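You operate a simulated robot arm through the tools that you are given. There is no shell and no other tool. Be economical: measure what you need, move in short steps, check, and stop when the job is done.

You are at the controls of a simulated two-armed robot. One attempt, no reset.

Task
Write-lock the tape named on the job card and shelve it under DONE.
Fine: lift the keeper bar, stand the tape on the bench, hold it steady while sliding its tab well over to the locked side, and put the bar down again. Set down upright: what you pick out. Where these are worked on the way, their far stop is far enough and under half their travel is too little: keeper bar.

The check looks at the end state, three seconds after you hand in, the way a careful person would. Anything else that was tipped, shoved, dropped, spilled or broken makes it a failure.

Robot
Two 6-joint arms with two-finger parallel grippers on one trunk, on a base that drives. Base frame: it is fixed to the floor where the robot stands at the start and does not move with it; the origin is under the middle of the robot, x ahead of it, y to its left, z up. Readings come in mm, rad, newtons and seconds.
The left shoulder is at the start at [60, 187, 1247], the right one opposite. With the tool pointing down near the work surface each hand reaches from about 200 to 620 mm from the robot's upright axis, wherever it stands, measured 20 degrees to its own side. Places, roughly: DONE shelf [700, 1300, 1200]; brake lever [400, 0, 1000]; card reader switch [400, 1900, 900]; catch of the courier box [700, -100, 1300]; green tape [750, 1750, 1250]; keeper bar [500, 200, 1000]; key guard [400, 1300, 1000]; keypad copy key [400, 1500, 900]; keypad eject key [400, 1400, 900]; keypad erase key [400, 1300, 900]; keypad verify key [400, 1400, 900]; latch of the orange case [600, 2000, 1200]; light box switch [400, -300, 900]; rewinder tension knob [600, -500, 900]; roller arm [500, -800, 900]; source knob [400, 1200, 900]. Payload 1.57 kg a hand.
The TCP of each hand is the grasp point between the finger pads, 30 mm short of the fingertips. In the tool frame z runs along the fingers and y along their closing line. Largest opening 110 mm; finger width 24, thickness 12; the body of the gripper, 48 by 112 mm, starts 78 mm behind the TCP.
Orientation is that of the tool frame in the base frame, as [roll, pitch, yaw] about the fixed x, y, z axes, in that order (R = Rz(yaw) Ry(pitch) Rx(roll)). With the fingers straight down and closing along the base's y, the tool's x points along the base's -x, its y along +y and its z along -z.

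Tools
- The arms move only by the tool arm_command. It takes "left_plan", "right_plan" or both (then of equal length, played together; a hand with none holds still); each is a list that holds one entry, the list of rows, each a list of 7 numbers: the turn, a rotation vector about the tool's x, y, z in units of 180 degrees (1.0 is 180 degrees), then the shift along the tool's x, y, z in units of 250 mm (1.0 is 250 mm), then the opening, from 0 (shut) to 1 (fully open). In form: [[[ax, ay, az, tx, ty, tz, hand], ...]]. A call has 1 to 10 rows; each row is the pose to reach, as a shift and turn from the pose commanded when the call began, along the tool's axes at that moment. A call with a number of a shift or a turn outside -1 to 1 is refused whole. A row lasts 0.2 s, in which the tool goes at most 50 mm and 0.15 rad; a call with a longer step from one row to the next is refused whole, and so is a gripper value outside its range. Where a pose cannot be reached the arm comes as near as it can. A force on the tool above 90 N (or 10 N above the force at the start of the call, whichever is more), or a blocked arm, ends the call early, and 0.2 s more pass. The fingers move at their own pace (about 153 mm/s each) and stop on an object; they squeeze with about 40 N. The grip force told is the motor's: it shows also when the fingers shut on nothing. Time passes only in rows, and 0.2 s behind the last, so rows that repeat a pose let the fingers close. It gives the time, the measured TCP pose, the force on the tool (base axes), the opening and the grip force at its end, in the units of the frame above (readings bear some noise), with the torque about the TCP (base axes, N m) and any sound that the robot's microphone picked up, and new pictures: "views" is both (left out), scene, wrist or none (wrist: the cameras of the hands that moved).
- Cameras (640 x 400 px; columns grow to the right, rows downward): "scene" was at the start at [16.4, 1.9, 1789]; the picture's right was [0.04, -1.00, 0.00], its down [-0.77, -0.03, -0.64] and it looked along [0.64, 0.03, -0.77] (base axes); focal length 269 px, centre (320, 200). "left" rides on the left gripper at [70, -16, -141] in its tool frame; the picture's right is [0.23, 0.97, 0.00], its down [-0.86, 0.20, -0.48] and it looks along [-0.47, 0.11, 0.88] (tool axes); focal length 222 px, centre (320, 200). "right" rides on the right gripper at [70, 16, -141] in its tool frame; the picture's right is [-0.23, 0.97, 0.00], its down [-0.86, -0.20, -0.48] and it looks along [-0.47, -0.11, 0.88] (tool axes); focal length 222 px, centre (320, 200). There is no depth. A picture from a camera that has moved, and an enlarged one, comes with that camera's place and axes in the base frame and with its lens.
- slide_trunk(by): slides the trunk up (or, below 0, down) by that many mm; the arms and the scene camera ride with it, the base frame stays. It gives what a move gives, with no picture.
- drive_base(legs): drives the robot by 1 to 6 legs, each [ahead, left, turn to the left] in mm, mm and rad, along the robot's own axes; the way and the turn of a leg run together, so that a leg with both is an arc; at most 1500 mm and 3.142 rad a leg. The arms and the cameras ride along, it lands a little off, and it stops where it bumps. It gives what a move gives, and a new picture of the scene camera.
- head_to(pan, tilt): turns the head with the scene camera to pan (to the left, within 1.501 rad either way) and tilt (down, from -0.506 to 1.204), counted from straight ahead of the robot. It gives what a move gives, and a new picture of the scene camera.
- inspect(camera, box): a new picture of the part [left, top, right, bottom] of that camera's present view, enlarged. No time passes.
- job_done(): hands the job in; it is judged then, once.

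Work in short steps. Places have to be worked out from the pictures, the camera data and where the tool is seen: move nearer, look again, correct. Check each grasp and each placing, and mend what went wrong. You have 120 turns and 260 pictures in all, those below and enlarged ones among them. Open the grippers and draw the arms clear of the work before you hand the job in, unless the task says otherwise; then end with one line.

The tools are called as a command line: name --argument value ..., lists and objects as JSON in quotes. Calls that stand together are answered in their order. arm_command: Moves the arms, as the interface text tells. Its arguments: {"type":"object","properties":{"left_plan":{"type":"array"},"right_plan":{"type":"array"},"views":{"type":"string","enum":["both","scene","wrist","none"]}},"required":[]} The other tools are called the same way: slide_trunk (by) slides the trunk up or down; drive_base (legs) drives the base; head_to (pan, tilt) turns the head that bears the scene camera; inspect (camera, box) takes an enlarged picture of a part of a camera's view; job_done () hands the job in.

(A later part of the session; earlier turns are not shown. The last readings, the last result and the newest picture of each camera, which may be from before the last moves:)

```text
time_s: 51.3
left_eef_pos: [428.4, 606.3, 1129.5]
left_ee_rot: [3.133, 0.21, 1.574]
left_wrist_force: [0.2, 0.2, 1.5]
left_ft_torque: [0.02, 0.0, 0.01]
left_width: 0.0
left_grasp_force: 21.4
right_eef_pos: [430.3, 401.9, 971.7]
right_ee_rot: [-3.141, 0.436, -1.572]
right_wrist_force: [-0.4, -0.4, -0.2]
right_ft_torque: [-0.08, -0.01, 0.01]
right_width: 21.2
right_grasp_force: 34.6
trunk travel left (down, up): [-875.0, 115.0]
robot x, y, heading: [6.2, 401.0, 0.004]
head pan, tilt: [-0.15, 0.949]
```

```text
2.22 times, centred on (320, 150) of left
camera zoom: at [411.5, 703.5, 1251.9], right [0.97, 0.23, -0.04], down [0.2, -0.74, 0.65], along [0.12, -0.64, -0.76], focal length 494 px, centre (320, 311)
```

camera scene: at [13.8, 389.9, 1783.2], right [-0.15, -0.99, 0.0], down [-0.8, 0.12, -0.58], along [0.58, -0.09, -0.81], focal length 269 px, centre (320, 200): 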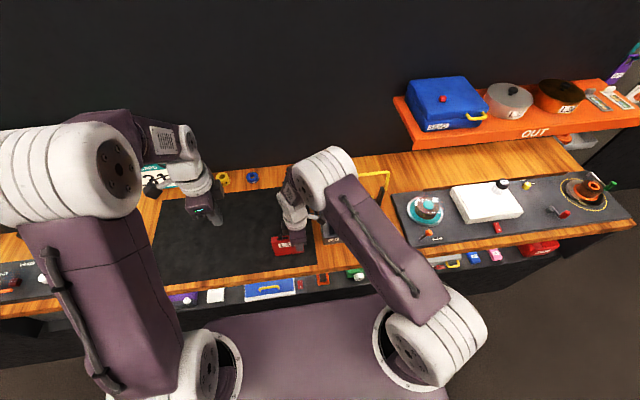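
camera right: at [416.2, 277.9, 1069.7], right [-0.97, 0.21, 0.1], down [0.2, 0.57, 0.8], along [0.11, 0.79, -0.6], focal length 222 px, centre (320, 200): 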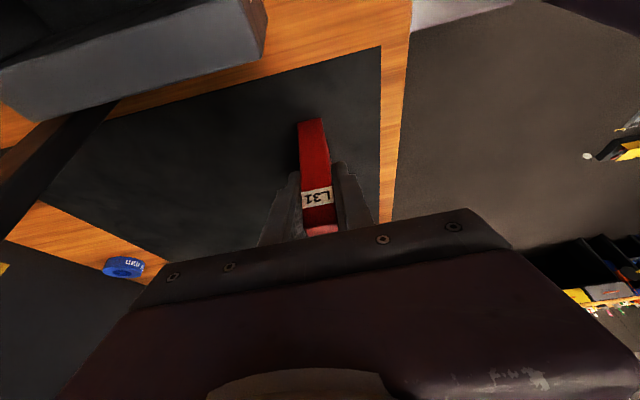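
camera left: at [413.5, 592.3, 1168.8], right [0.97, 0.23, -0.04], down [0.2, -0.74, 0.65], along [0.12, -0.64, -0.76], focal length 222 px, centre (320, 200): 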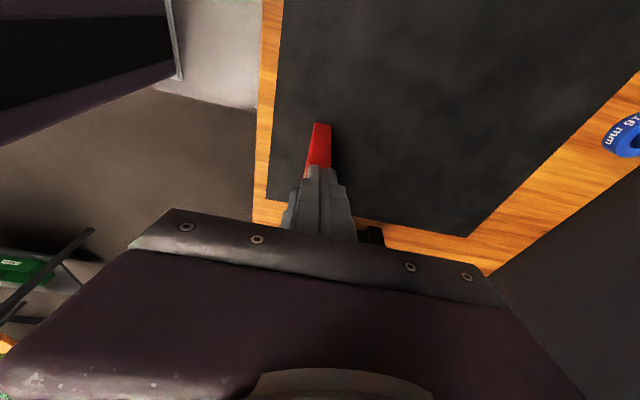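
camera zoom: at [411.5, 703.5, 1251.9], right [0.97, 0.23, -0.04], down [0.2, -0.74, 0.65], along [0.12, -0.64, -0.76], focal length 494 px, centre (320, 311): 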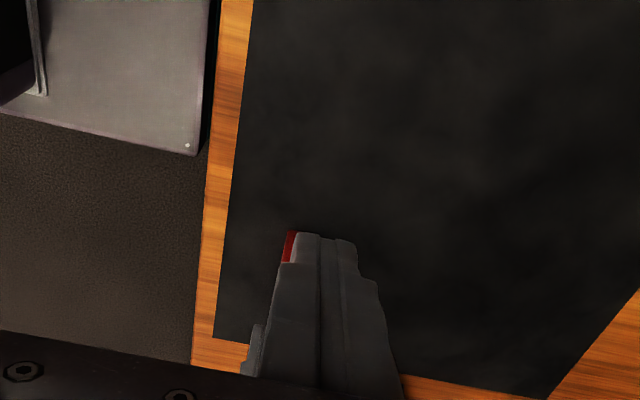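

The tab settled at the far (right) end of its travel (~15 mm shift, like the mirrored margin) and stays. Lift the tape straight up and draw the left hand up and back.

arm_command --right_plan '[[[0, 0, 0, -0.03, 0, -0.07, 0], [0, 0, 0, -0.08, 0, -0.18, 0], [0, 0, 0, -0.14, 0, -0.3, 0], [0, 0, 0, -0.2, 0, -0.43, 0], [0, 0, 0, -0.254, 0, -0.544, 0]]]' --left_plan '[[[0, 0, 0, -0.025, -0.05, -0.11, 0], [0, 0, 0, -0.05, -0.11, -0.23, 0], [0, 0, 0, -0.075, -0.17, -0.35, 0], [0, 0, 0, -0.1, -0.23, -0.47, 0], [0, 0, 0, -0.125, -0.28, -0.587, 0]]]' --views "scene"

inspect --camera "scene" --box '[250, 170, 350, 250]'

```text
time_s: 52.5
left_eef_pos: [354.1, 604.9, 1277.4]
left_ee_rot: [3.129, 0.209, 1.572]
left_wrist_force: [-0.5, 0.2, 0.3]
left_ft_torque: [0.01, -0.04, 0.0]
left_width: 0.0
left_grasp_force: 21.8
right_eef_pos: [429.4, 400.4, 1123.3]
right_ee_rot: [-3.14, 0.437, -1.569]
right_wrist_force: [-0.5, -0.5, -1.7]
right_ft_torque: [-0.07, -0.02, -0.03]
right_width: 21.1
right_grasp_force: 34.5
trunk travel left (down, up): [-875.0, 115.0]
robot x, y, heading: [1.3, 403.2, -0.001]
head pan, tilt: [-0.15, 0.949]
camera scene: at [10.1, 389.4, 1783.2], right [-0.15, -0.99, 0.0], down [-0.8, 0.12, -0.58], along [0.58, -0.08, -0.81], focal length 269 px, centre (320, 200)
```

scene: 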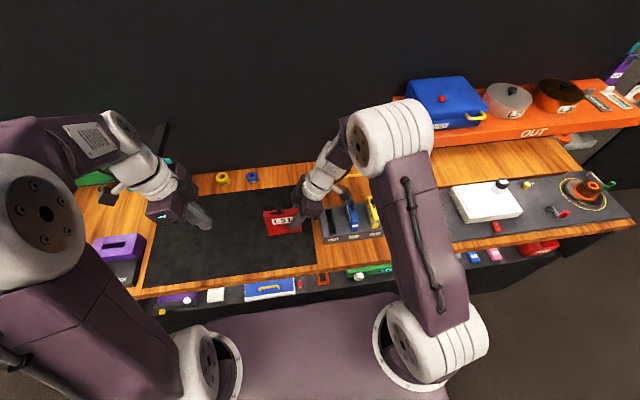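

```text
5.00 times, centred on (300, 210) of scene
camera zoom: at [10.1, 389.4, 1783.2], right [-0.15, -0.99, 0.0], down [-0.8, 0.12, -0.58], along [0.58, -0.08, -0.81], focal length 1346 px, centre (420, 150)
```

zoom: 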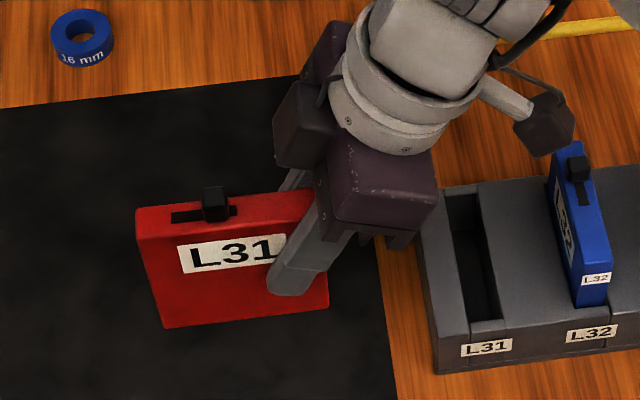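

Tape held well, tab still over. Turn the hand so the tape points forward (palm leaning back to me), while lifting to a carry pose.

arm_command --right_plan '[[[0.0201, 0, 0.043, 0.006, 0.02, -0.082, 0], [0.0402, 0, 0.0861, 0.012, 0.04, -0.164, 0], [0.0603, 0, 0.1291, 0.017, 0.06, -0.247, 0], [0.0804, 0, 0.1722, 0.023, 0.08, -0.329, 0], [0.1005, 0, 0.2152, 0.029, 0.1, -0.411, 0], [0.1206, 0, 0.2582, 0.035, 0.12, -0.493, 0], [0.1407, 0, 0.3013, 0.041, 0.14, -0.575, 0], [0.1608, 0, 0.3443, 0.046, 0.16, -0.658, 0], [0.1809, 0, 0.3874, 0.052, 0.18, -0.74, 0], [0.2009, 0, 0.4304, 0.058, 0.2, -0.822, 0]]]' --views "scene"

slide_trunk --by 100

```text
time_s: 54.7
left_eef_pos: [356.9, 604.6, 1277.0]
left_ee_rot: [3.131, 0.211, 1.572]
left_wrist_force: [0.1, 0.7, -0.2]
left_ft_torque: [0.03, 0.01, 0.01]
left_width: 0.0
left_grasp_force: 21.1
right_eef_pos: [381.3, 302.2, 1303.1]
right_ee_rot: [-3.14, 0.438, -3.064]
right_wrist_force: [0.3, 0.5, -2.9]
right_ft_torque: [0.02, 0.09, 0.02]
right_width: 21.3
right_grasp_force: 34.3
trunk travel left (down, up): [-875.0, 115.0]
robot x, y, heading: [2.1, 404.6, 0.002]
head pan, tilt: [-0.15, 0.949]
camera scene: at [12.9, 389.6, 1783.2], right [-0.15, -0.99, 0.0], down [-0.8, 0.12, -0.58], along [0.58, -0.09, -0.81], focal length 269 px, centre (320, 200)
```

scene: 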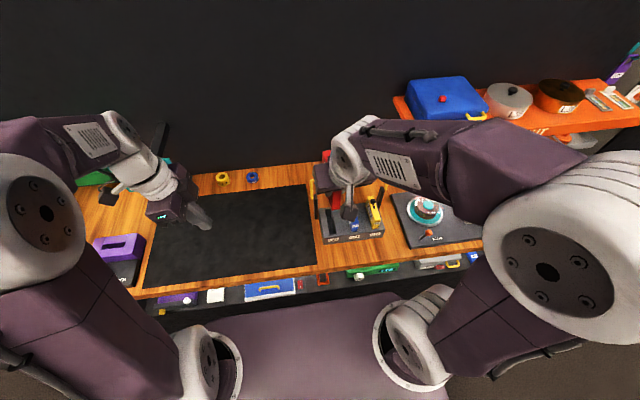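

```text
time_s: 56.0
left_eef_pos: [358.4, 603.1, 1377.0]
left_ee_rot: [3.131, 0.209, 1.572]
left_wrist_force: [-0.6, 0.5, -0.2]
left_ft_torque: [-0.02, 0.02, 0.03]
left_width: 0.2
left_grasp_force: 21.2
right_eef_pos: [381.8, 302.1, 1401.6]
right_ee_rot: [3.141, 0.437, -3.064]
right_wrist_force: [0.4, 0.2, -1.7]
right_ft_torque: [0.01, 0.08, 0.0]
right_width: 21.5
right_grasp_force: 34.9
trunk travel left (down, up): [-975.0, 15.0]
robot x, y, heading: [0.3, 403.9, 0.004]
head pan, tilt: [-0.15, 0.949]
```

Drive left to about y=1180, in front of the DONE shelf's free right part.

drive_base --legs '[[0, 776, 0]]'

head_to --pan -0.15 --tilt 0.6

```text
time_s: 60.2
left_eef_pos: [353.5, 1380.8, 1377.9]
left_ee_rot: [3.131, 0.21, 1.574]
left_wrist_force: [0.2, -0.2, -0.1]
left_ft_torque: [0.01, -0.02, 0.01]
left_width: 0.0
left_grasp_force: 21.0
right_eef_pos: [377.5, 1078.6, 1401.1]
right_ee_rot: [3.139, 0.438, -3.062]
right_wrist_force: [0.4, 0.9, -1.3]
right_ft_torque: [0.03, 0.06, 0.0]
right_width: 21.6
right_grasp_force: 34.3
trunk travel left (down, up): [-975.0, 15.0]
robot x, y, heading: [1.4, 1181.6, 0.002]
head pan, tilt: [-0.15, 0.949]
camera scene: at [10.4, 1165.3, 1883.2], right [-0.14, -0.99, 0.0], down [-0.8, 0.12, -0.58], along [0.58, -0.08, -0.81], focal length 269 px, centre (320, 200)
```

scene: 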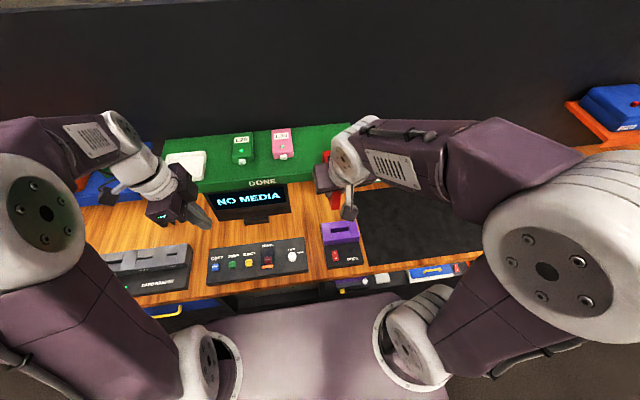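

```text
time_s: 61.1
left_eef_pos: [354.7, 1381.3, 1377.0]
left_ee_rot: [3.131, 0.209, 1.575]
left_wrist_force: [-0.2, -0.7, 0.0]
left_ft_torque: [-0.02, -0.03, 0.0]
left_width: 0.1
left_grasp_force: 21.0
right_eef_pos: [378.1, 1079.8, 1402.2]
right_ee_rot: [-3.141, 0.437, -3.061]
right_wrist_force: [0.0, -0.7, -1.8]
right_ft_torque: [0.01, 0.08, 0.02]
right_width: 21.4
right_grasp_force: 34.8
trunk travel left (down, up): [-975.0, 15.0]
robot x, y, heading: [-2.5, 1178.8, 0.006]
head pan, tilt: [-0.15, 0.6]
camera scene: at [25.8, 1165.7, 1911.5], right [-0.14, -0.99, 0.0], down [-0.56, 0.08, -0.82], along [0.82, -0.12, -0.57], focal length 269 px, centre (320, 200)
```

scene: 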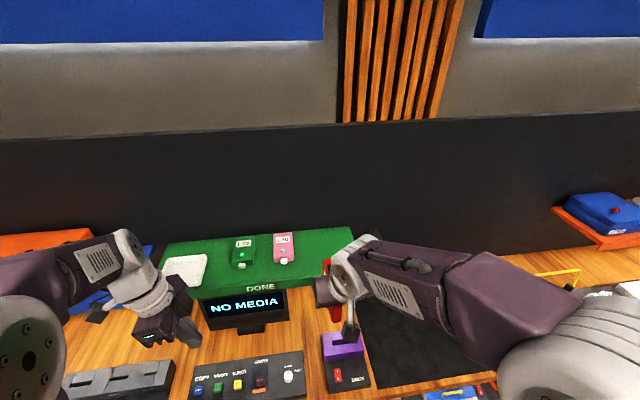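

Look with the right wrist camera at the shelf and card from here.

inspect --camera "right" --box '[0, 0, 640, 400]'

inspect --camera "scene" --box '[160, 210, 400, 360]'

```text
1.00 times, centred on (320, 200) of right (not enlarged: the box is as wide or as high as the picture)
camera zoom: at [255.9, 1086.3, 1500.9], right [0.13, 0.99, 0.1], down [0.59, -0.15, 0.8], along [0.8, -0.04, -0.6], focal length 222 px, centre (320, 200)
```

zoom: 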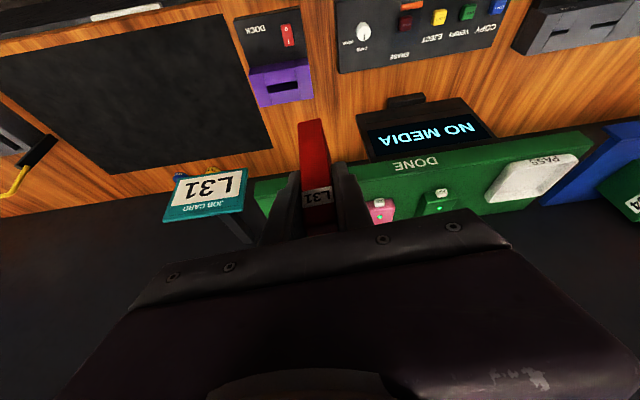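

```text
2.67 times, centred on (280, 285) of scene
camera zoom: at [25.8, 1165.7, 1911.5], right [-0.14, -0.99, 0.0], down [-0.56, 0.08, -0.82], along [0.82, -0.12, -0.57], focal length 718 px, centre (427, -27)
```

zoom: 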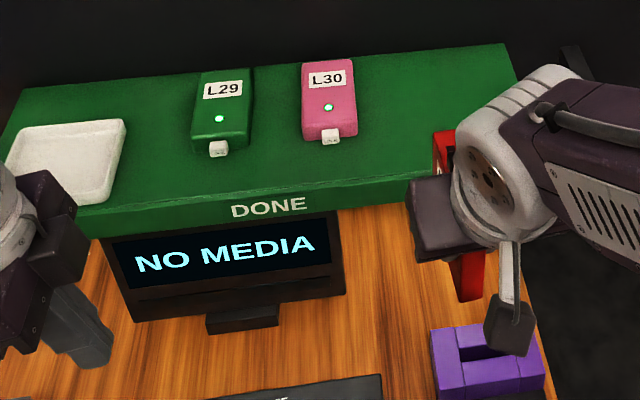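

Shelf front edge is at x≈595, top z≈1225, right end y≈920; free at y≈1035. Move the tape forward above the shelf, high.

arm_command --right_plan '[[[0.002, 0, 0.005, -0.1, -0.045, 0.1, 0], [0.004, 0, 0.01, -0.21, -0.09, 0.205, 0], [0.006, 0, 0.015, -0.32, -0.14, 0.31, 0], [0.009, 0, 0.02, -0.43, -0.19, 0.42, 0], [0.0108, 0, 0.0231, -0.539, -0.237, 0.526, 0], [0.0108, 0, 0.0231, -0.539, -0.237, 0.526, 0]]]' --views "both"

inspect --camera "scene" --box '[240, 200, 420, 320]'

```text
time_s: 62.5
left_eef_pos: [352.7, 1381.6, 1376.2]
left_ee_rot: [3.13, 0.21, 1.576]
left_wrist_force: [0.0, 0.2, -0.4]
left_ft_torque: [0.01, 0.0, -0.01]
left_width: 0.0
left_grasp_force: 21.1
right_eef_pos: [562.2, 1035.8, 1339.5]
right_ee_rot: [-3.141, 0.434, -3.141]
right_wrist_force: [-0.3, -0.9, -2.1]
right_ft_torque: [0.02, 0.08, 0.05]
right_width: 21.4
right_grasp_force: 34.4
trunk travel left (down, up): [-975.0, 15.0]
robot x, y, heading: [-0.6, 1182.8, 0.007]
head pan, tilt: [-0.15, 0.6]
camera scene: at [25.8, 1165.4, 1911.6], right [-0.14, -0.99, 0.0], down [-0.56, 0.08, -0.82], along [0.82, -0.12, -0.57], focal length 269 px, centre (320, 200)
camera right: at [440.4, 1051.4, 1436.9], right [0.21, 0.97, 0.1], down [0.57, -0.2, 0.8], along [0.79, -0.11, -0.6], focal length 222 px, centre (320, 200)
```

scene: 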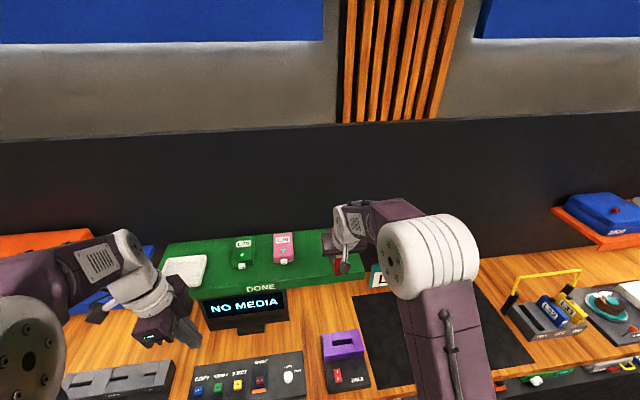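
right: 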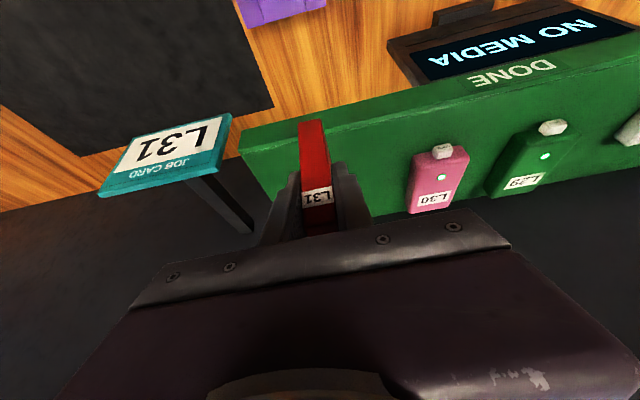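

```text
3.33 times, centred on (330, 260) of scene
camera zoom: at [25.8, 1165.4, 1911.6], right [-0.14, -0.99, 0.0], down [-0.56, 0.08, -0.82], along [0.82, -0.12, -0.57], focal length 898 px, centre (287, 0)
```

zoom: 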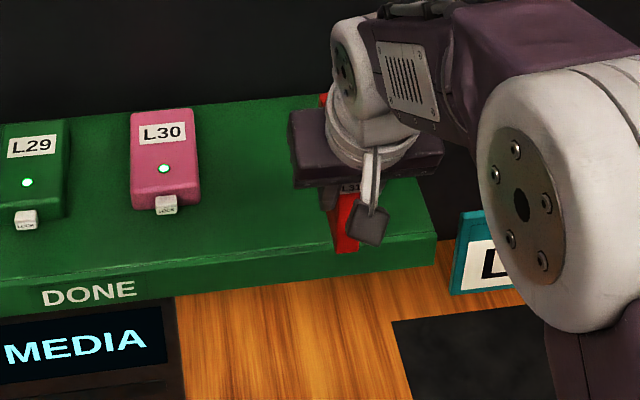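

Tape is right of L30 with a wide gap. Move forward to x≈632 and lower to about 15 mm above the shelf.

arm_command --right_plan '[[[0, 0, 0, -0.12, 0, 0.077, 0], [0, 0, 0, -0.237, 0, 0.154, 0], [0, 0, 0, -0.216, 0, 0.2, 0], [0, 0, 0, -0.195, 0, 0.245, 0], [0, 0, 0, -0.195, 0, 0.245, 0]]]' --views "wrist"

inspect --camera "scene" --box '[240, 200, 420, 320]'

inspect --camera "scene" --box '[240, 230, 300, 270]'

```text
time_s: 63.7
left_eef_pos: [356.5, 1382.6, 1376.7]
left_ee_rot: [3.132, 0.208, 1.574]
left_wrist_force: [0.1, 0.4, -0.3]
left_ft_torque: [0.0, -0.01, -0.02]
left_width: 0.0
left_grasp_force: 21.6
right_eef_pos: [633.9, 1035.2, 1303.4]
right_ee_rot: [-3.141, 0.435, -3.141]
right_wrist_force: [0.1, 0.1, -1.8]
right_ft_torque: [-0.03, 0.09, 0.01]
right_width: 21.4
right_grasp_force: 34.3
trunk travel left (down, up): [-975.0, 15.0]
robot x, y, heading: [-1.4, 1179.4, 0.002]
head pan, tilt: [-0.15, 0.6]
camera right: at [512.2, 1051.6, 1402.9], right [0.21, 0.97, 0.1], down [0.57, -0.2, 0.79], along [0.79, -0.11, -0.6], focal length 222 px, centre (320, 200)
```

right: 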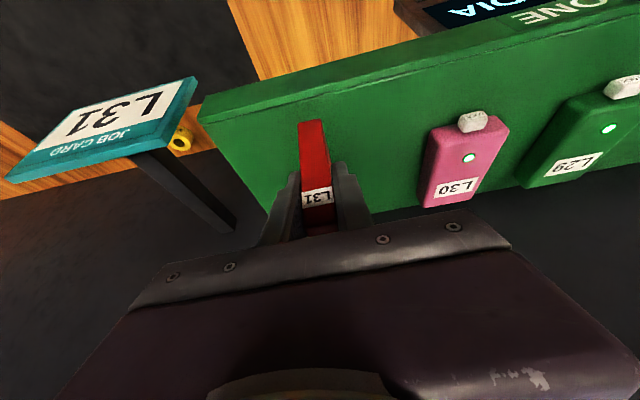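

```text
3.33 times, centred on (330, 260) of scene
camera zoom: at [28.4, 1165.2, 1911.6], right [-0.14, -0.99, 0.0], down [-0.56, 0.08, -0.82], along [0.82, -0.12, -0.57], focal length 898 px, centre (287, 0)
```

zoom: 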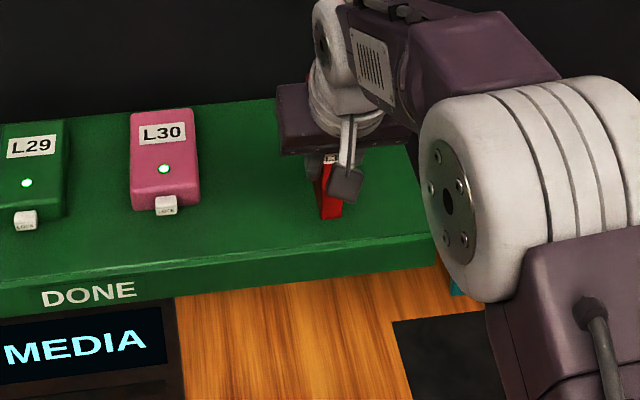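

```text
10.00 times, centred on (270, 250) of scene
camera zoom: at [28.4, 1165.2, 1911.6], right [-0.14, -0.99, 0.0], down [-0.56, 0.08, -0.82], along [0.82, -0.12, -0.57], focal length 2693 px, centre (820, -300)
```

zoom: 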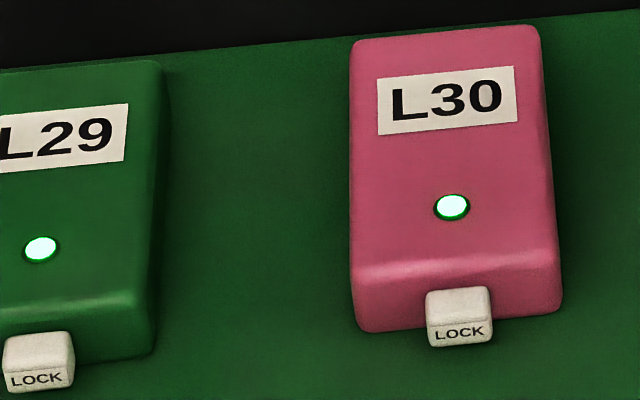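

Lower slowly onto the shelf, 18 mm in 3 mm steps.

arm_command --right_plan '[[[0, 0, 0, 0.005, 0, 0.011, 0], [0, 0, 0, 0.01, 0, 0.022, 0], [0, 0, 0, 0.015, 0, 0.0327, 0], [0, 0, 0, 0.0185, 0, 0.04, 0]]]' --views "none"

inspect --camera "right" --box '[180, 80, 440, 250]'

```text
time_s: 64.7
left_eef_pos: [353.5, 1381.3, 1377.5]
left_ee_rot: [3.131, 0.209, 1.575]
left_wrist_force: [0.2, -0.2, -1.3]
left_ft_torque: [0.02, -0.01, 0.01]
left_width: 0.0
left_grasp_force: 20.7
right_eef_pos: [629.6, 1034.8, 1293.4]
right_ee_rot: [3.142, 0.435, -3.14]
right_wrist_force: [-1.0, 1.3, -2.0]
right_ft_torque: [0.0, 0.05, -0.02]
right_width: 21.4
right_grasp_force: 34.3
trunk travel left (down, up): [-975.0, 15.0]
robot x, y, heading: [-2.8, 1180.1, 0.003]
head pan, tilt: [-0.15, 0.6]
```

```text
2.35 times, centred on (310, 165) of right
camera zoom: at [508.3, 1051.2, 1392.8], right [0.21, 0.97, 0.1], down [0.57, -0.2, 0.8], along [0.79, -0.11, -0.6], focal length 523 px, centre (344, 282)
```

zoom: 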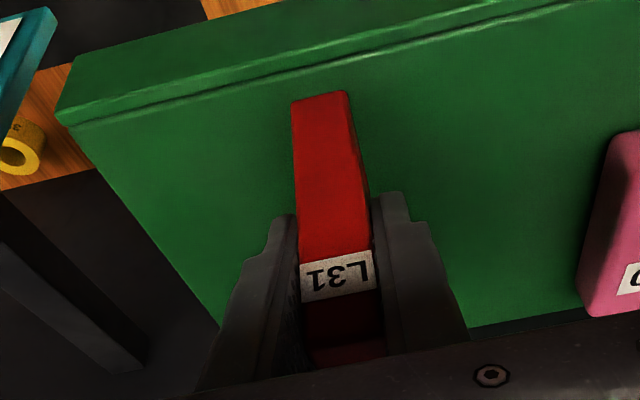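

No contact yet (tape bottom ≈1229). Continue down slowly.

arm_command --right_plan '[[[0, 0, 0, 0.0042, 0, 0.009, 0], [0, 0, 0, 0.0084, 0, 0.018, 0], [0, 0, 0, 0.0118, 0, 0.0254, 0]]]' --views "none"

inspect --camera "right" --box '[180, 80, 440, 250]'

```text
time_s: 65.5
left_eef_pos: [354.8, 1381.9, 1376.4]
left_ee_rot: [3.131, 0.211, 1.574]
left_wrist_force: [0.3, 0.1, 0.6]
left_ft_torque: [0.02, 0.01, -0.03]
left_width: 0.2
left_grasp_force: 21.2
right_eef_pos: [630.1, 1034.4, 1287.7]
right_ee_rot: [-3.141, 0.436, 3.141]
right_wrist_force: [-0.3, 1.0, -1.6]
right_ft_torque: [-0.03, 0.08, -0.01]
right_width: 20.9
right_grasp_force: 34.8
trunk travel left (down, up): [-975.0, 15.0]
robot x, y, heading: [0.2, 1180.9, 0.005]
head pan, tilt: [-0.15, 0.6]
```

```text
2.35 times, centred on (310, 165) of right
camera zoom: at [508.6, 1051.1, 1386.1], right [0.21, 0.97, 0.1], down [0.57, -0.2, 0.8], along [0.79, -0.11, -0.6], focal length 523 px, centre (344, 282)
```

zoom: 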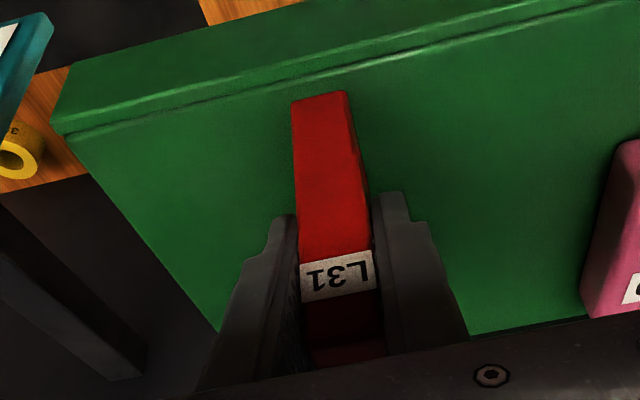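

The shelf is somewhat lower than thought and its edge may be nearer x≈610; shift 20 mm further in and continue lowering.

arm_command --right_plan '[[[0, 0, 0, -0.036, 0, 0.0168, 0], [0, 0, 0, -0.0726, 0, 0.0336, 0], [0, 0, 0, -0.0684, 0, 0.0426, 0], [0, 0, 0, -0.0642, 0, 0.0516, 0], [0, 0, 0, -0.06, 0, 0.0606, 0]]]' --views "none"

inspect --camera "right" --box '[180, 80, 440, 250]'

```text
time_s: 66.7
left_eef_pos: [354.1, 1381.4, 1375.3]
left_ee_rot: [3.132, 0.209, 1.576]
left_wrist_force: [-0.6, -0.6, 0.4]
left_ft_torque: [0.02, -0.02, 0.0]
left_width: 0.0
left_grasp_force: 21.5
right_eef_pos: [650.5, 1035.8, 1279.4]
right_ee_rot: [3.141, 0.438, 3.141]
right_wrist_force: [-0.3, 0.1, -2.4]
right_ft_torque: [-0.01, 0.1, 0.02]
right_width: 21.4
right_grasp_force: 34.8
trunk travel left (down, up): [-975.0, 15.0]
robot x, y, heading: [-3.1, 1181.7, 0.008]
head pan, tilt: [-0.15, 0.6]
```

```text
2.35 times, centred on (310, 165) of right
camera zoom: at [529.7, 1051.0, 1378.0], right [0.21, 0.97, 0.1], down [0.57, -0.2, 0.8], along [0.79, -0.11, -0.6], focal length 523 px, centre (344, 282)
```

zoom: 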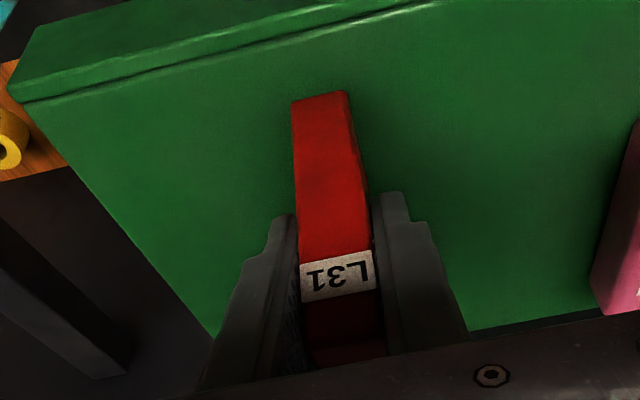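

Still free; continue down in 2.5 mm steps, two short calls.

arm_command --right_plan '[[[0, 0, 0, 0.0042, 0, 0.009, 0], [0, 0, 0, 0.0084, 0, 0.018, 0]]]' --views "none"

arm_command --right_plan '[[[0, 0, 0, 0.0034, 0, 0.0073, 0], [0, 0, 0, 0.0067, 0, 0.0145, 0]]]' --views "none"

inspect --camera "right" --box '[180, 80, 440, 250]'

```text
time_s: 67.3
left_eef_pos: [354.1, 1381.5, 1376.5]
left_ee_rot: [3.133, 0.209, 1.574]
left_wrist_force: [-0.8, -0.5, 0.2]
left_ft_torque: [0.06, 0.0, -0.04]
left_width: 0.0
left_grasp_force: 21.5
right_eef_pos: [650.9, 1034.9, 1275.0]
right_ee_rot: [3.141, 0.437, -3.141]
right_wrist_force: [-0.7, -0.1, -1.7]
right_ft_torque: [0.02, 0.11, 0.02]
right_width: 21.4
right_grasp_force: 34.4
trunk travel left (down, up): [-975.0, 15.0]
robot x, y, heading: [-3.1, 1180.3, 0.008]
head pan, tilt: [-0.15, 0.6]
```

```text
time_s: 67.9
left_eef_pos: [353.9, 1382.7, 1376.4]
left_ee_rot: [3.131, 0.209, 1.575]
left_wrist_force: [-0.9, 0.3, -0.5]
left_ft_torque: [-0.01, 0.03, -0.01]
left_width: 0.1
left_grasp_force: 21.5
right_eef_pos: [651.1, 1034.6, 1270.3]
right_ee_rot: [-3.141, 0.436, -3.141]
right_wrist_force: [0.7, -0.6, -2.1]
right_ft_torque: [-0.01, 0.09, 0.01]
right_width: 21.3
right_grasp_force: 34.9
trunk travel left (down, up): [-975.0, 15.0]
robot x, y, heading: [-0.4, 1179.0, 0.005]
head pan, tilt: [-0.15, 0.6]
```

```text
2.35 times, centred on (310, 165) of right
camera zoom: at [529.3, 1051.1, 1369.5], right [0.21, 0.97, 0.1], down [0.57, -0.2, 0.8], along [0.79, -0.11, -0.6], focal length 523 px, centre (344, 282)
```

zoom: 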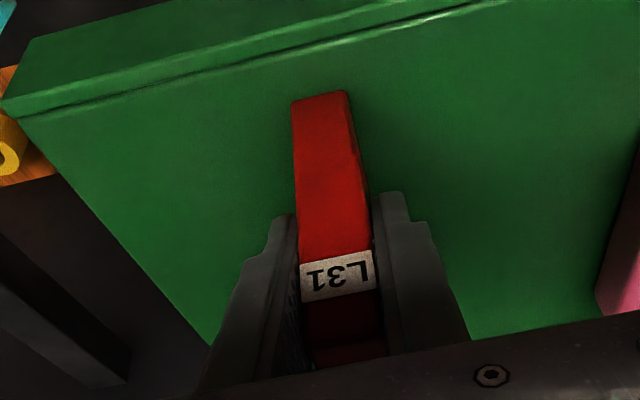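

Re-triangulated: shelf corner ≈(620, 927, 1191), so ~15 mm to go. Shift 12 mm further in, lower 10 mm, then finely.

arm_command --right_plan '[[[0, 0, 0, -0.0435, 0, 0.0202, 0], [0, 0, 0, -0.0352, 0, 0.0383, 0], [0, 0, 0, -0.0268, 0, 0.0565, 0]]]' --views "none"

arm_command --right_plan '[[[0, 0, 0, 0.0034, 0, 0.0073, 0], [0, 0, 0, 0.0067, 0, 0.0145, 0]]]' --views "none"

inspect --camera "right" --box '[180, 80, 440, 250]'

```text
time_s: 68.7
left_eef_pos: [350.0, 1381.3, 1378.8]
left_ee_rot: [3.13, 0.208, 1.576]
left_wrist_force: [0.4, -0.1, 1.4]
left_ft_torque: [-0.02, 0.03, 0.0]
left_width: 0.0
left_grasp_force: 21.0
right_eef_pos: [661.2, 1035.5, 1266.5]
right_ee_rot: [-3.141, 0.45, 3.141]
right_wrist_force: [3.8, -3.6, 26.9]
right_ft_torque: [-0.16, 0.14, 0.16]
right_width: 21.5
right_grasp_force: 34.6
trunk travel left (down, up): [-975.0, 15.0]
robot x, y, heading: [-3.2, 1176.3, 0.004]
head pan, tilt: [-0.15, 0.6]
```

```text
time_s: 69.3
left_eef_pos: [349.4, 1383.1, 1377.1]
left_ee_rot: [3.127, 0.21, 1.575]
left_wrist_force: [-0.5, -0.5, -0.3]
left_ft_torque: [0.0, -0.02, 0.02]
left_width: 0.0
left_grasp_force: 21.6
right_eef_pos: [659.4, 1034.4, 1260.1]
right_ee_rot: [-3.141, 0.443, -3.141]
right_wrist_force: [1.1, -3.2, 26.7]
right_ft_torque: [-0.08, 0.08, 0.16]
right_width: 21.4
right_grasp_force: 34.7
trunk travel left (down, up): [-975.0, 15.0]
robot x, y, heading: [-1.5, 1178.0, 0.004]
head pan, tilt: [-0.15, 0.6]
```

```text
2.35 times, centred on (310, 165) of right
camera zoom: at [536.9, 1051.4, 1357.6], right [0.2, 0.97, 0.1], down [0.57, -0.2, 0.8], along [0.8, -0.11, -0.59], focal length 523 px, centre (344, 282)
```

zoom: 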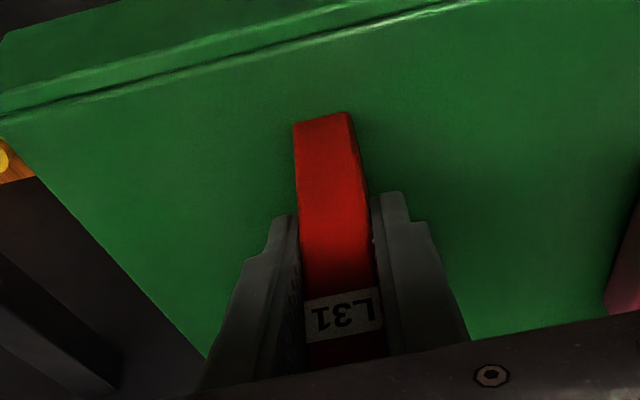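

Contact made (27 N, slid slightly in grip; standing on the shelf). Relieve the push, open, then withdraw back along the fingers.

arm_command --right_plan '[[[0, 0, 0, -0.004, 0, -0.009, 0], [0, 0, 0, -0.006, 0, -0.0125, 0], [0, 0, 0, -0.006, 0, -0.0125, 0.25], [0, 0, 0, -0.006, 0, -0.0125, 0.45], [0, 0, 0, -0.006, 0, -0.0125, 0.45]]]' --views "none"

inspect --camera "right" --box '[180, 80, 440, 250]'

```text
time_s: 70.5
left_eef_pos: [353.5, 1381.2, 1376.2]
left_ee_rot: [3.131, 0.209, 1.575]
left_wrist_force: [-0.2, -0.5, 0.5]
left_ft_torque: [0.0, 0.01, 0.01]
left_width: 0.0
left_grasp_force: 21.0
right_eef_pos: [662.0, 1035.7, 1260.6]
right_ee_rot: [3.14, 0.436, 3.141]
right_wrist_force: [-0.3, 0.5, -0.6]
right_ft_torque: [-0.01, 0.0, -0.03]
right_width: 49.4
right_grasp_force: 0.1
trunk travel left (down, up): [-975.0, 15.0]
robot x, y, heading: [-1.8, 1181.1, 0.005]
head pan, tilt: [-0.15, 0.6]
```

```text
2.35 times, centred on (310, 165) of right
camera zoom: at [540.3, 1051.6, 1359.0], right [0.21, 0.97, 0.1], down [0.57, -0.2, 0.8], along [0.79, -0.11, -0.6], focal length 523 px, centre (344, 282)
```

zoom: 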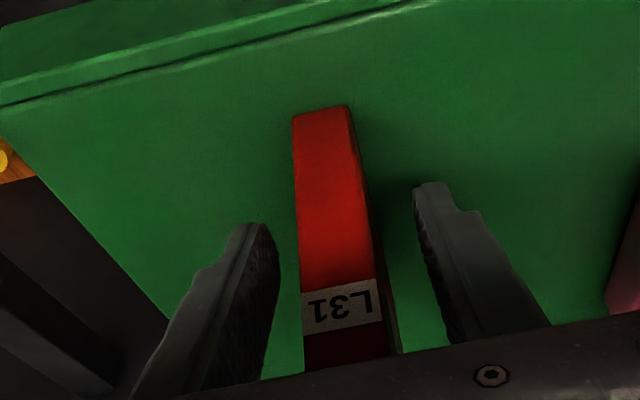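

Tape stands free. Withdraw along the fingers' axis.

arm_command --right_plan '[[[0, 0, 0, 0, 0, -0.08, 0.45], [0, 0, 0, 0, 0, -0.2, 0.45], [0, 0, 0, 0, 0, -0.35, 0.45], [0, 0, 0, 0, 0, -0.5, 0.45], [0, 0, 0, 0.1, 0, -0.65, 0.45], [0, 0, 0, 0.25, 0, -0.75, 0.45], [0, 0, 0, 0.4, 0, -0.8, 0.45]]]' --views "both"

inspect --camera "right" --box '[200, 60, 440, 220]'

inspect --camera "scene" --box '[270, 200, 390, 290]'

```text
time_s: 72.1
left_eef_pos: [352.0, 1381.6, 1377.7]
left_ee_rot: [3.13, 0.211, 1.574]
left_wrist_force: [-0.3, -0.6, 1.1]
left_ft_torque: [0.03, -0.02, 0.0]
left_width: 0.0
left_grasp_force: 21.1
right_eef_pos: [484.6, 1035.1, 1400.7]
right_ee_rot: [-3.14, 0.437, 3.141]
right_wrist_force: [0.0, 0.2, -0.3]
right_ft_torque: [-0.01, -0.04, -0.03]
right_width: 49.4
right_grasp_force: 0.1
trunk travel left (down, up): [-975.0, 15.0]
robot x, y, heading: [-3.3, 1179.6, 0.006]
head pan, tilt: [-0.15, 0.6]
camera scene: at [23.4, 1165.4, 1911.6], right [-0.14, -0.99, 0.0], down [-0.56, 0.08, -0.83], along [0.82, -0.12, -0.56], focal length 269 px, centre (320, 200)
camera right: at [363.7, 1050.7, 1499.1], right [0.21, 0.97, 0.1], down [0.57, -0.2, 0.8], along [0.79, -0.11, -0.6], focal length 222 px, centre (320, 200)
```

scene: 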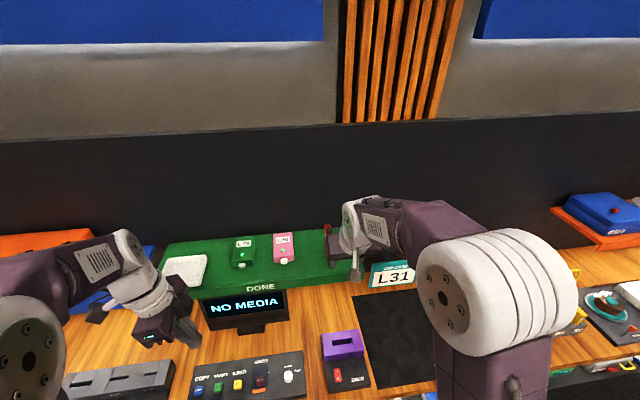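
right: 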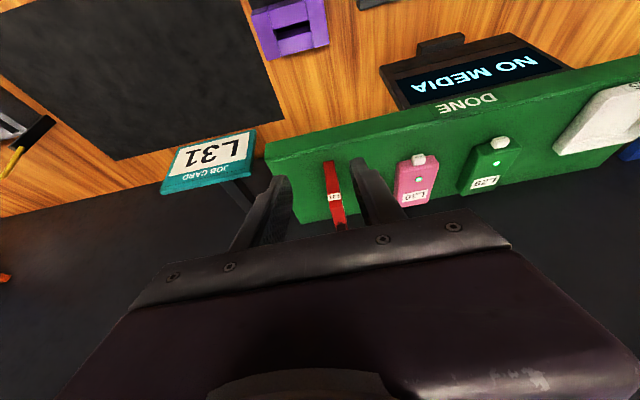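

```text
2.50 times, centred on (320, 140) of right
camera zoom: at [363.7, 1050.7, 1499.1], right [0.21, 0.97, 0.1], down [0.57, -0.2, 0.8], along [0.79, -0.11, -0.6], focal length 555 px, centre (320, 350)
```

zoom: 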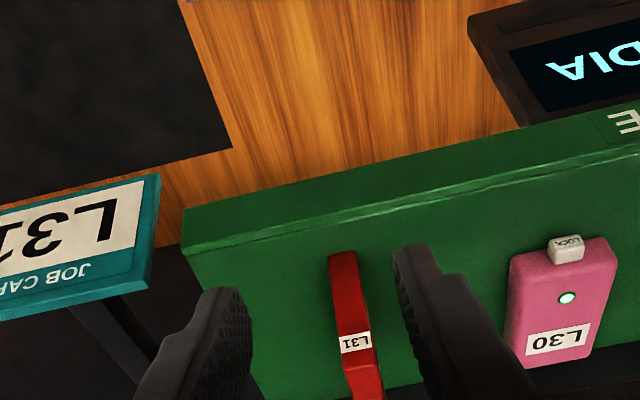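

```text
4.44 times, centred on (330, 245) of scene
camera zoom: at [23.4, 1165.4, 1911.6], right [-0.14, -0.99, 0.0], down [-0.56, 0.08, -0.83], along [0.82, -0.12, -0.56], focal length 1197 px, centre (276, 0)
```

zoom: 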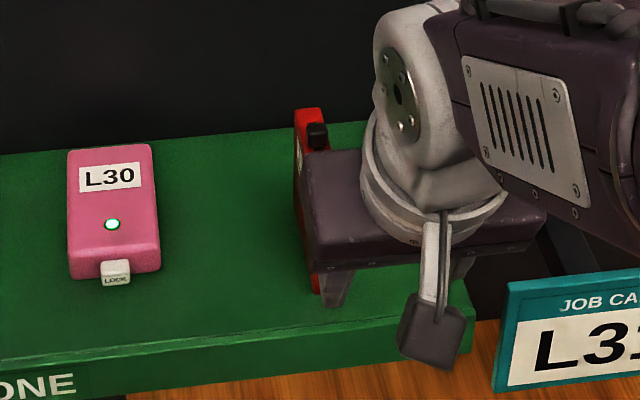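

Tape stands upright on DONE. Pull the hand back and level it, then check the tab.

arm_command --right_plan '[[[0, 0.035, 0, 0.1, 0, -0.045, 0.45], [0, 0.07, 0, 0.2, 0, -0.09, 0.45], [0, 0.105, 0, 0.3, 0, -0.135, 0.45], [0, 0.139, 0, 0.4, 0, -0.16, 0.45]]]' --views "none"

inspect --camera "scene" --box '[290, 210, 380, 280]'

inspect --camera "right" --box '[200, 80, 520, 300]'

```text
time_s: 73.1
left_eef_pos: [353.5, 1381.7, 1376.3]
left_ee_rot: [3.133, 0.209, 1.575]
left_wrist_force: [0.4, -0.2, -0.3]
left_ft_torque: [0.03, 0.01, 0.0]
left_width: 0.0
left_grasp_force: 21.2
right_eef_pos: [377.5, 1035.6, 1391.2]
right_ee_rot: [3.141, -0.005, -3.141]
right_wrist_force: [0.6, 0.4, 0.9]
right_ft_torque: [0.01, 0.0, 0.0]
right_width: 49.6
right_grasp_force: 0.0
trunk travel left (down, up): [-975.0, 15.0]
robot x, y, heading: [-0.6, 1180.4, 0.006]
head pan, tilt: [-0.15, 0.6]
```

```text
5.71 times, centred on (335, 245) of scene
camera zoom: at [26.4, 1165.4, 1911.6], right [-0.14, -0.99, 0.0], down [-0.56, 0.08, -0.82], along [0.82, -0.12, -0.57], focal length 1539 px, centre (234, -57)
```

zoom: 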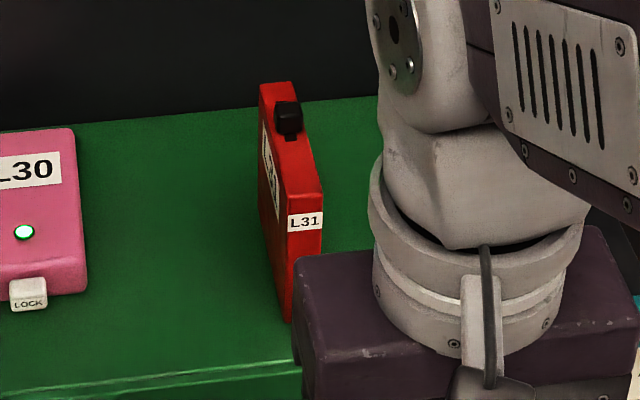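

```text
1.82 times, centred on (360, 190) of right
camera zoom: at [310.2, 1051.7, 1532.8], right [0.23, 0.97, 0.0], down [0.86, -0.2, 0.48], along [0.46, -0.11, -0.88], focal length 404 px, centre (247, 218)
```

zoom: 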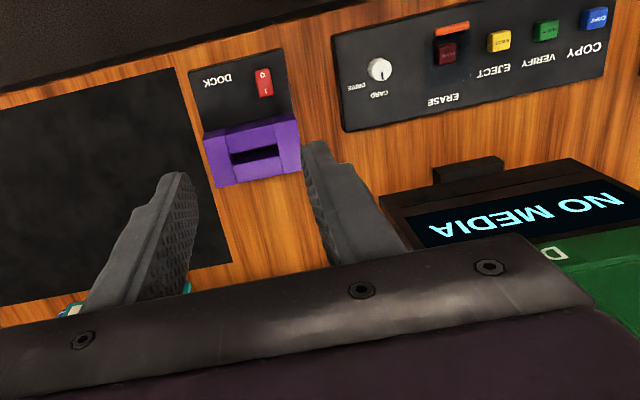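

The tab rests exactly at its limit (elastic beyond). Now go back to the rack: drive right 776 and lower the trunk.

drive_base --legs '[[0, -776, 0]]'

slide_trunk --by -100

head_to --pan -0.15 --tilt 0.95

inspect --camera "scene" --box '[290, 140, 410, 240]'

```text
time_s: 77.3
left_eef_pos: [356.9, 590.7, 1375.9]
left_ee_rot: [3.133, 0.21, 1.572]
left_wrist_force: [-0.7, 0.9, -0.5]
left_ft_torque: [-0.02, 0.03, 0.01]
left_width: 0.1
left_grasp_force: 21.4
right_eef_pos: [381.1, 245.6, 1392.5]
right_ee_rot: [-3.14, 0.002, 3.14]
right_wrist_force: [0.0, 0.5, -0.2]
right_ft_torque: [0.02, -0.02, -0.01]
right_width: 49.4
right_grasp_force: 0.2
trunk travel left (down, up): [-975.0, 15.0]
robot x, y, heading: [3.1, 389.6, -0.002]
head pan, tilt: [-0.15, 0.6]
camera scene: at [28.4, 377.0, 1911.6], right [-0.15, -0.99, 0.0], down [-0.56, 0.08, -0.83], along [0.82, -0.12, -0.56], focal length 269 px, centre (320, 200)
```

scene: 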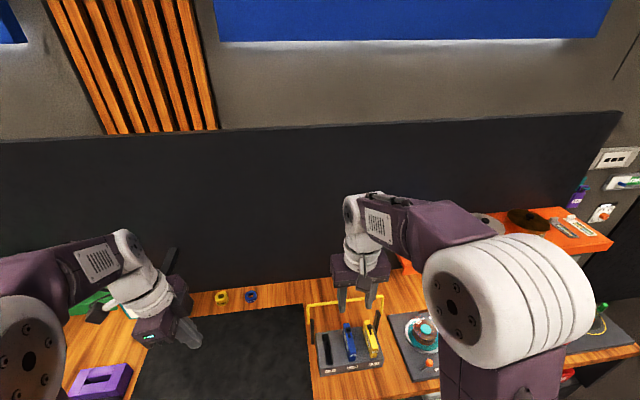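

```text
time_s: 78.7
left_eef_pos: [356.5, 590.6, 1276.8]
left_ee_rot: [3.131, 0.208, 1.573]
left_wrist_force: [0.5, 0.8, 0.2]
left_ft_torque: [0.02, -0.02, -0.01]
left_width: 0.2
left_grasp_force: 20.9
right_eef_pos: [380.2, 245.1, 1292.1]
right_ee_rot: [-3.141, 0.0, 3.141]
right_wrist_force: [0.7, 0.5, -0.1]
right_ft_torque: [0.0, 0.01, 0.02]
right_width: 49.6
right_grasp_force: 0.1
trunk travel left (down, up): [-875.0, 115.0]
robot x, y, heading: [3.2, 390.5, 0.002]
head pan, tilt: [-0.15, 0.6]
```

```text
time_s: 79.5
left_eef_pos: [356.7, 590.3, 1277.2]
left_ee_rot: [3.131, 0.211, 1.572]
left_wrist_force: [0.1, -0.9, -0.1]
left_ft_torque: [-0.02, -0.01, -0.03]
left_width: 0.0
left_grasp_force: 21.3
right_eef_pos: [380.6, 244.8, 1291.3]
right_ee_rot: [-3.14, -0.002, 3.139]
right_wrist_force: [-0.5, -0.2, 0.9]
right_ft_torque: [0.01, -0.03, 0.04]
right_width: 49.6
right_grasp_force: 0.1
trunk travel left (down, up): [-875.0, 115.0]
robot x, y, heading: [1.8, 388.7, 0.001]
head pan, tilt: [-0.15, 0.949]
camera scene: at [12.9, 376.8, 1783.3], right [-0.15, -0.99, 0.0], down [-0.8, 0.12, -0.58], along [0.58, -0.09, -0.81], focal length 269 px, centre (320, 200)
```

scene: 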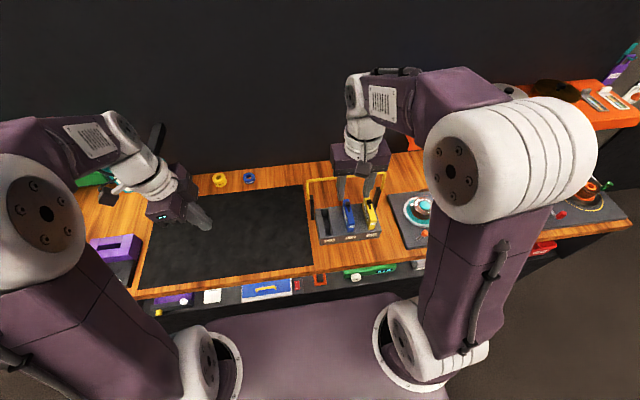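

```text
4.00 times, centred on (350, 190) of scene
camera zoom: at [12.9, 376.8, 1783.3], right [-0.15, -0.99, 0.0], down [-0.8, 0.12, -0.58], along [0.58, -0.09, -0.81], focal length 1077 px, centre (200, 240)
```

zoom: 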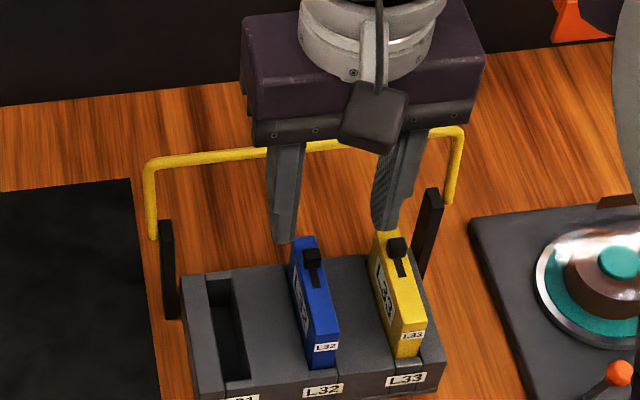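

Bar is still up at x≈578, z≈1103. Turn the hand again to close along x and move above the bar at y≈262.

arm_command --right_plan '[[[0, 0, -0.047, -0.079, 0.007, 0.03, 0.5], [0, 0, -0.094, -0.158, 0.014, 0.06, 0.5], [0, 0, -0.141, -0.237, 0.021, 0.09, 0.5], [0, 0, -0.188, -0.316, 0.028, 0.12, 0.5], [0, 0, -0.235, -0.395, 0.035, 0.15, 0.5], [0, 0, -0.282, -0.474, 0.042, 0.19, 0.5], [0, 0, -0.329, -0.553, 0.049, 0.23, 0.5], [0, 0, -0.376, -0.632, 0.056, 0.27, 0.5], [0, 0, -0.423, -0.711, 0.063, 0.31, 0.5], [0, 0, -0.47, -0.79, 0.07, 0.35, 0.5]]]' --views "wrist"

inspect --camera "scene" --box '[290, 130, 410, 230]'

```text
time_s: 81.7
left_eef_pos: [358.2, 591.3, 1275.6]
left_ee_rot: [3.132, 0.209, 1.573]
left_wrist_force: [-0.2, -0.6, 0.3]
left_ft_torque: [0.01, 0.03, -0.01]
left_width: 0.0
left_grasp_force: 21.8
right_eef_pos: [580.1, 260.4, 1203.9]
right_ee_rot: [3.14, 0.002, -1.661]
right_wrist_force: [0.3, 0.6, -0.2]
right_ft_torque: [-0.01, 0.02, 0.04]
right_width: 54.9
right_grasp_force: 0.1
trunk travel left (down, up): [-875.0, 115.0]
robot x, y, heading: [1.4, 387.7, -0.001]
head pan, tilt: [-0.15, 0.949]
camera right: at [558.8, 192.9, 1344.9], right [-0.95, 0.32, 0.0], down [0.28, 0.83, 0.48], along [0.15, 0.45, -0.88], focal length 222 px, centre (320, 200)
```

right: 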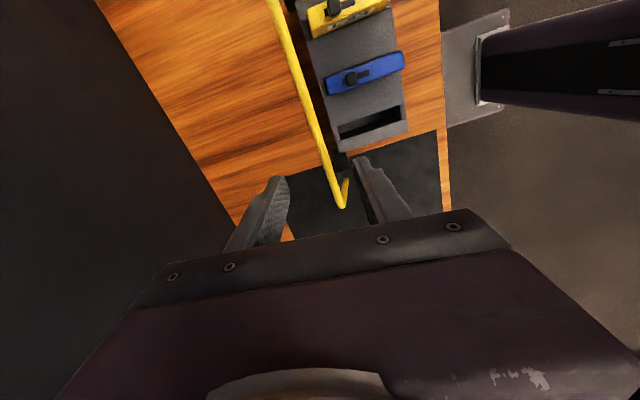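

```text
4.00 times, centred on (350, 180) of scene
camera zoom: at [14.8, 376.9, 1783.2], right [-0.15, -0.99, 0.0], down [-0.8, 0.12, -0.58], along [0.57, -0.09, -0.81], focal length 1077 px, centre (200, 280)
```

zoom: 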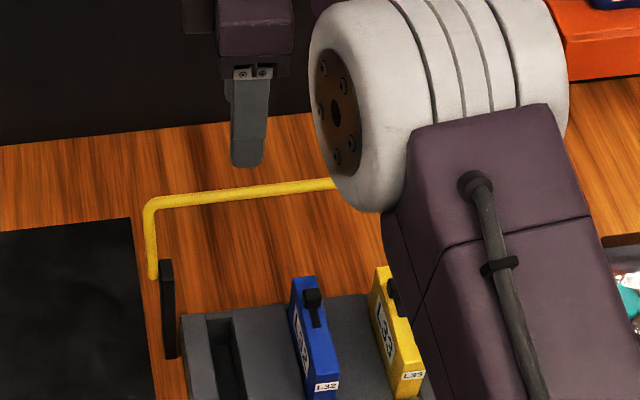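

Finish the turn, descend around the bar and close.

arm_command --right_plan '[[[0, 0, -0.014, 0, 0, 0.1, 0.5], [0, 0, -0.029, 0, 0, 0.2, 0.5], [0, 0, -0.029, 0, 0, 0.3, 0.5], [0, 0, -0.029, 0, 0, 0.384, 0.5], [0, 0, -0.029, 0, 0, 0.384, 0.25], [0, 0, -0.029, 0, 0, 0.384, 0], [0, 0, -0.029, 0, 0, 0.384, 0]]]' --views "wrist"

```text
time_s: 83.3
left_eef_pos: [356.3, 589.4, 1276.8]
left_ee_rot: [3.131, 0.21, 1.573]
left_wrist_force: [0.2, 0.0, -0.7]
left_ft_torque: [-0.01, -0.02, -0.02]
left_width: 0.0
left_grasp_force: 20.7
right_eef_pos: [578.6, 261.2, 1110.5]
right_ee_rot: [3.139, -0.001, -1.575]
right_wrist_force: [-3.3, 0.0, -3.5]
right_ft_torque: [0.01, 0.03, 0.16]
right_width: 9.0
right_grasp_force: 27.1
trunk travel left (down, up): [-875.0, 115.0]
robot x, y, heading: [2.2, 387.6, 0.005]
head pan, tilt: [-0.15, 0.949]
camera right: at [561.5, 191.8, 1250.7], right [-0.97, 0.23, 0.0], down [0.2, 0.85, 0.48], along [0.11, 0.47, -0.88], focal length 222 px, centre (320, 200)
```

right: 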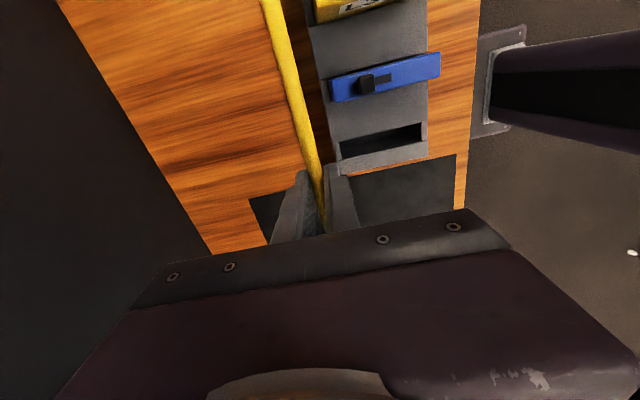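

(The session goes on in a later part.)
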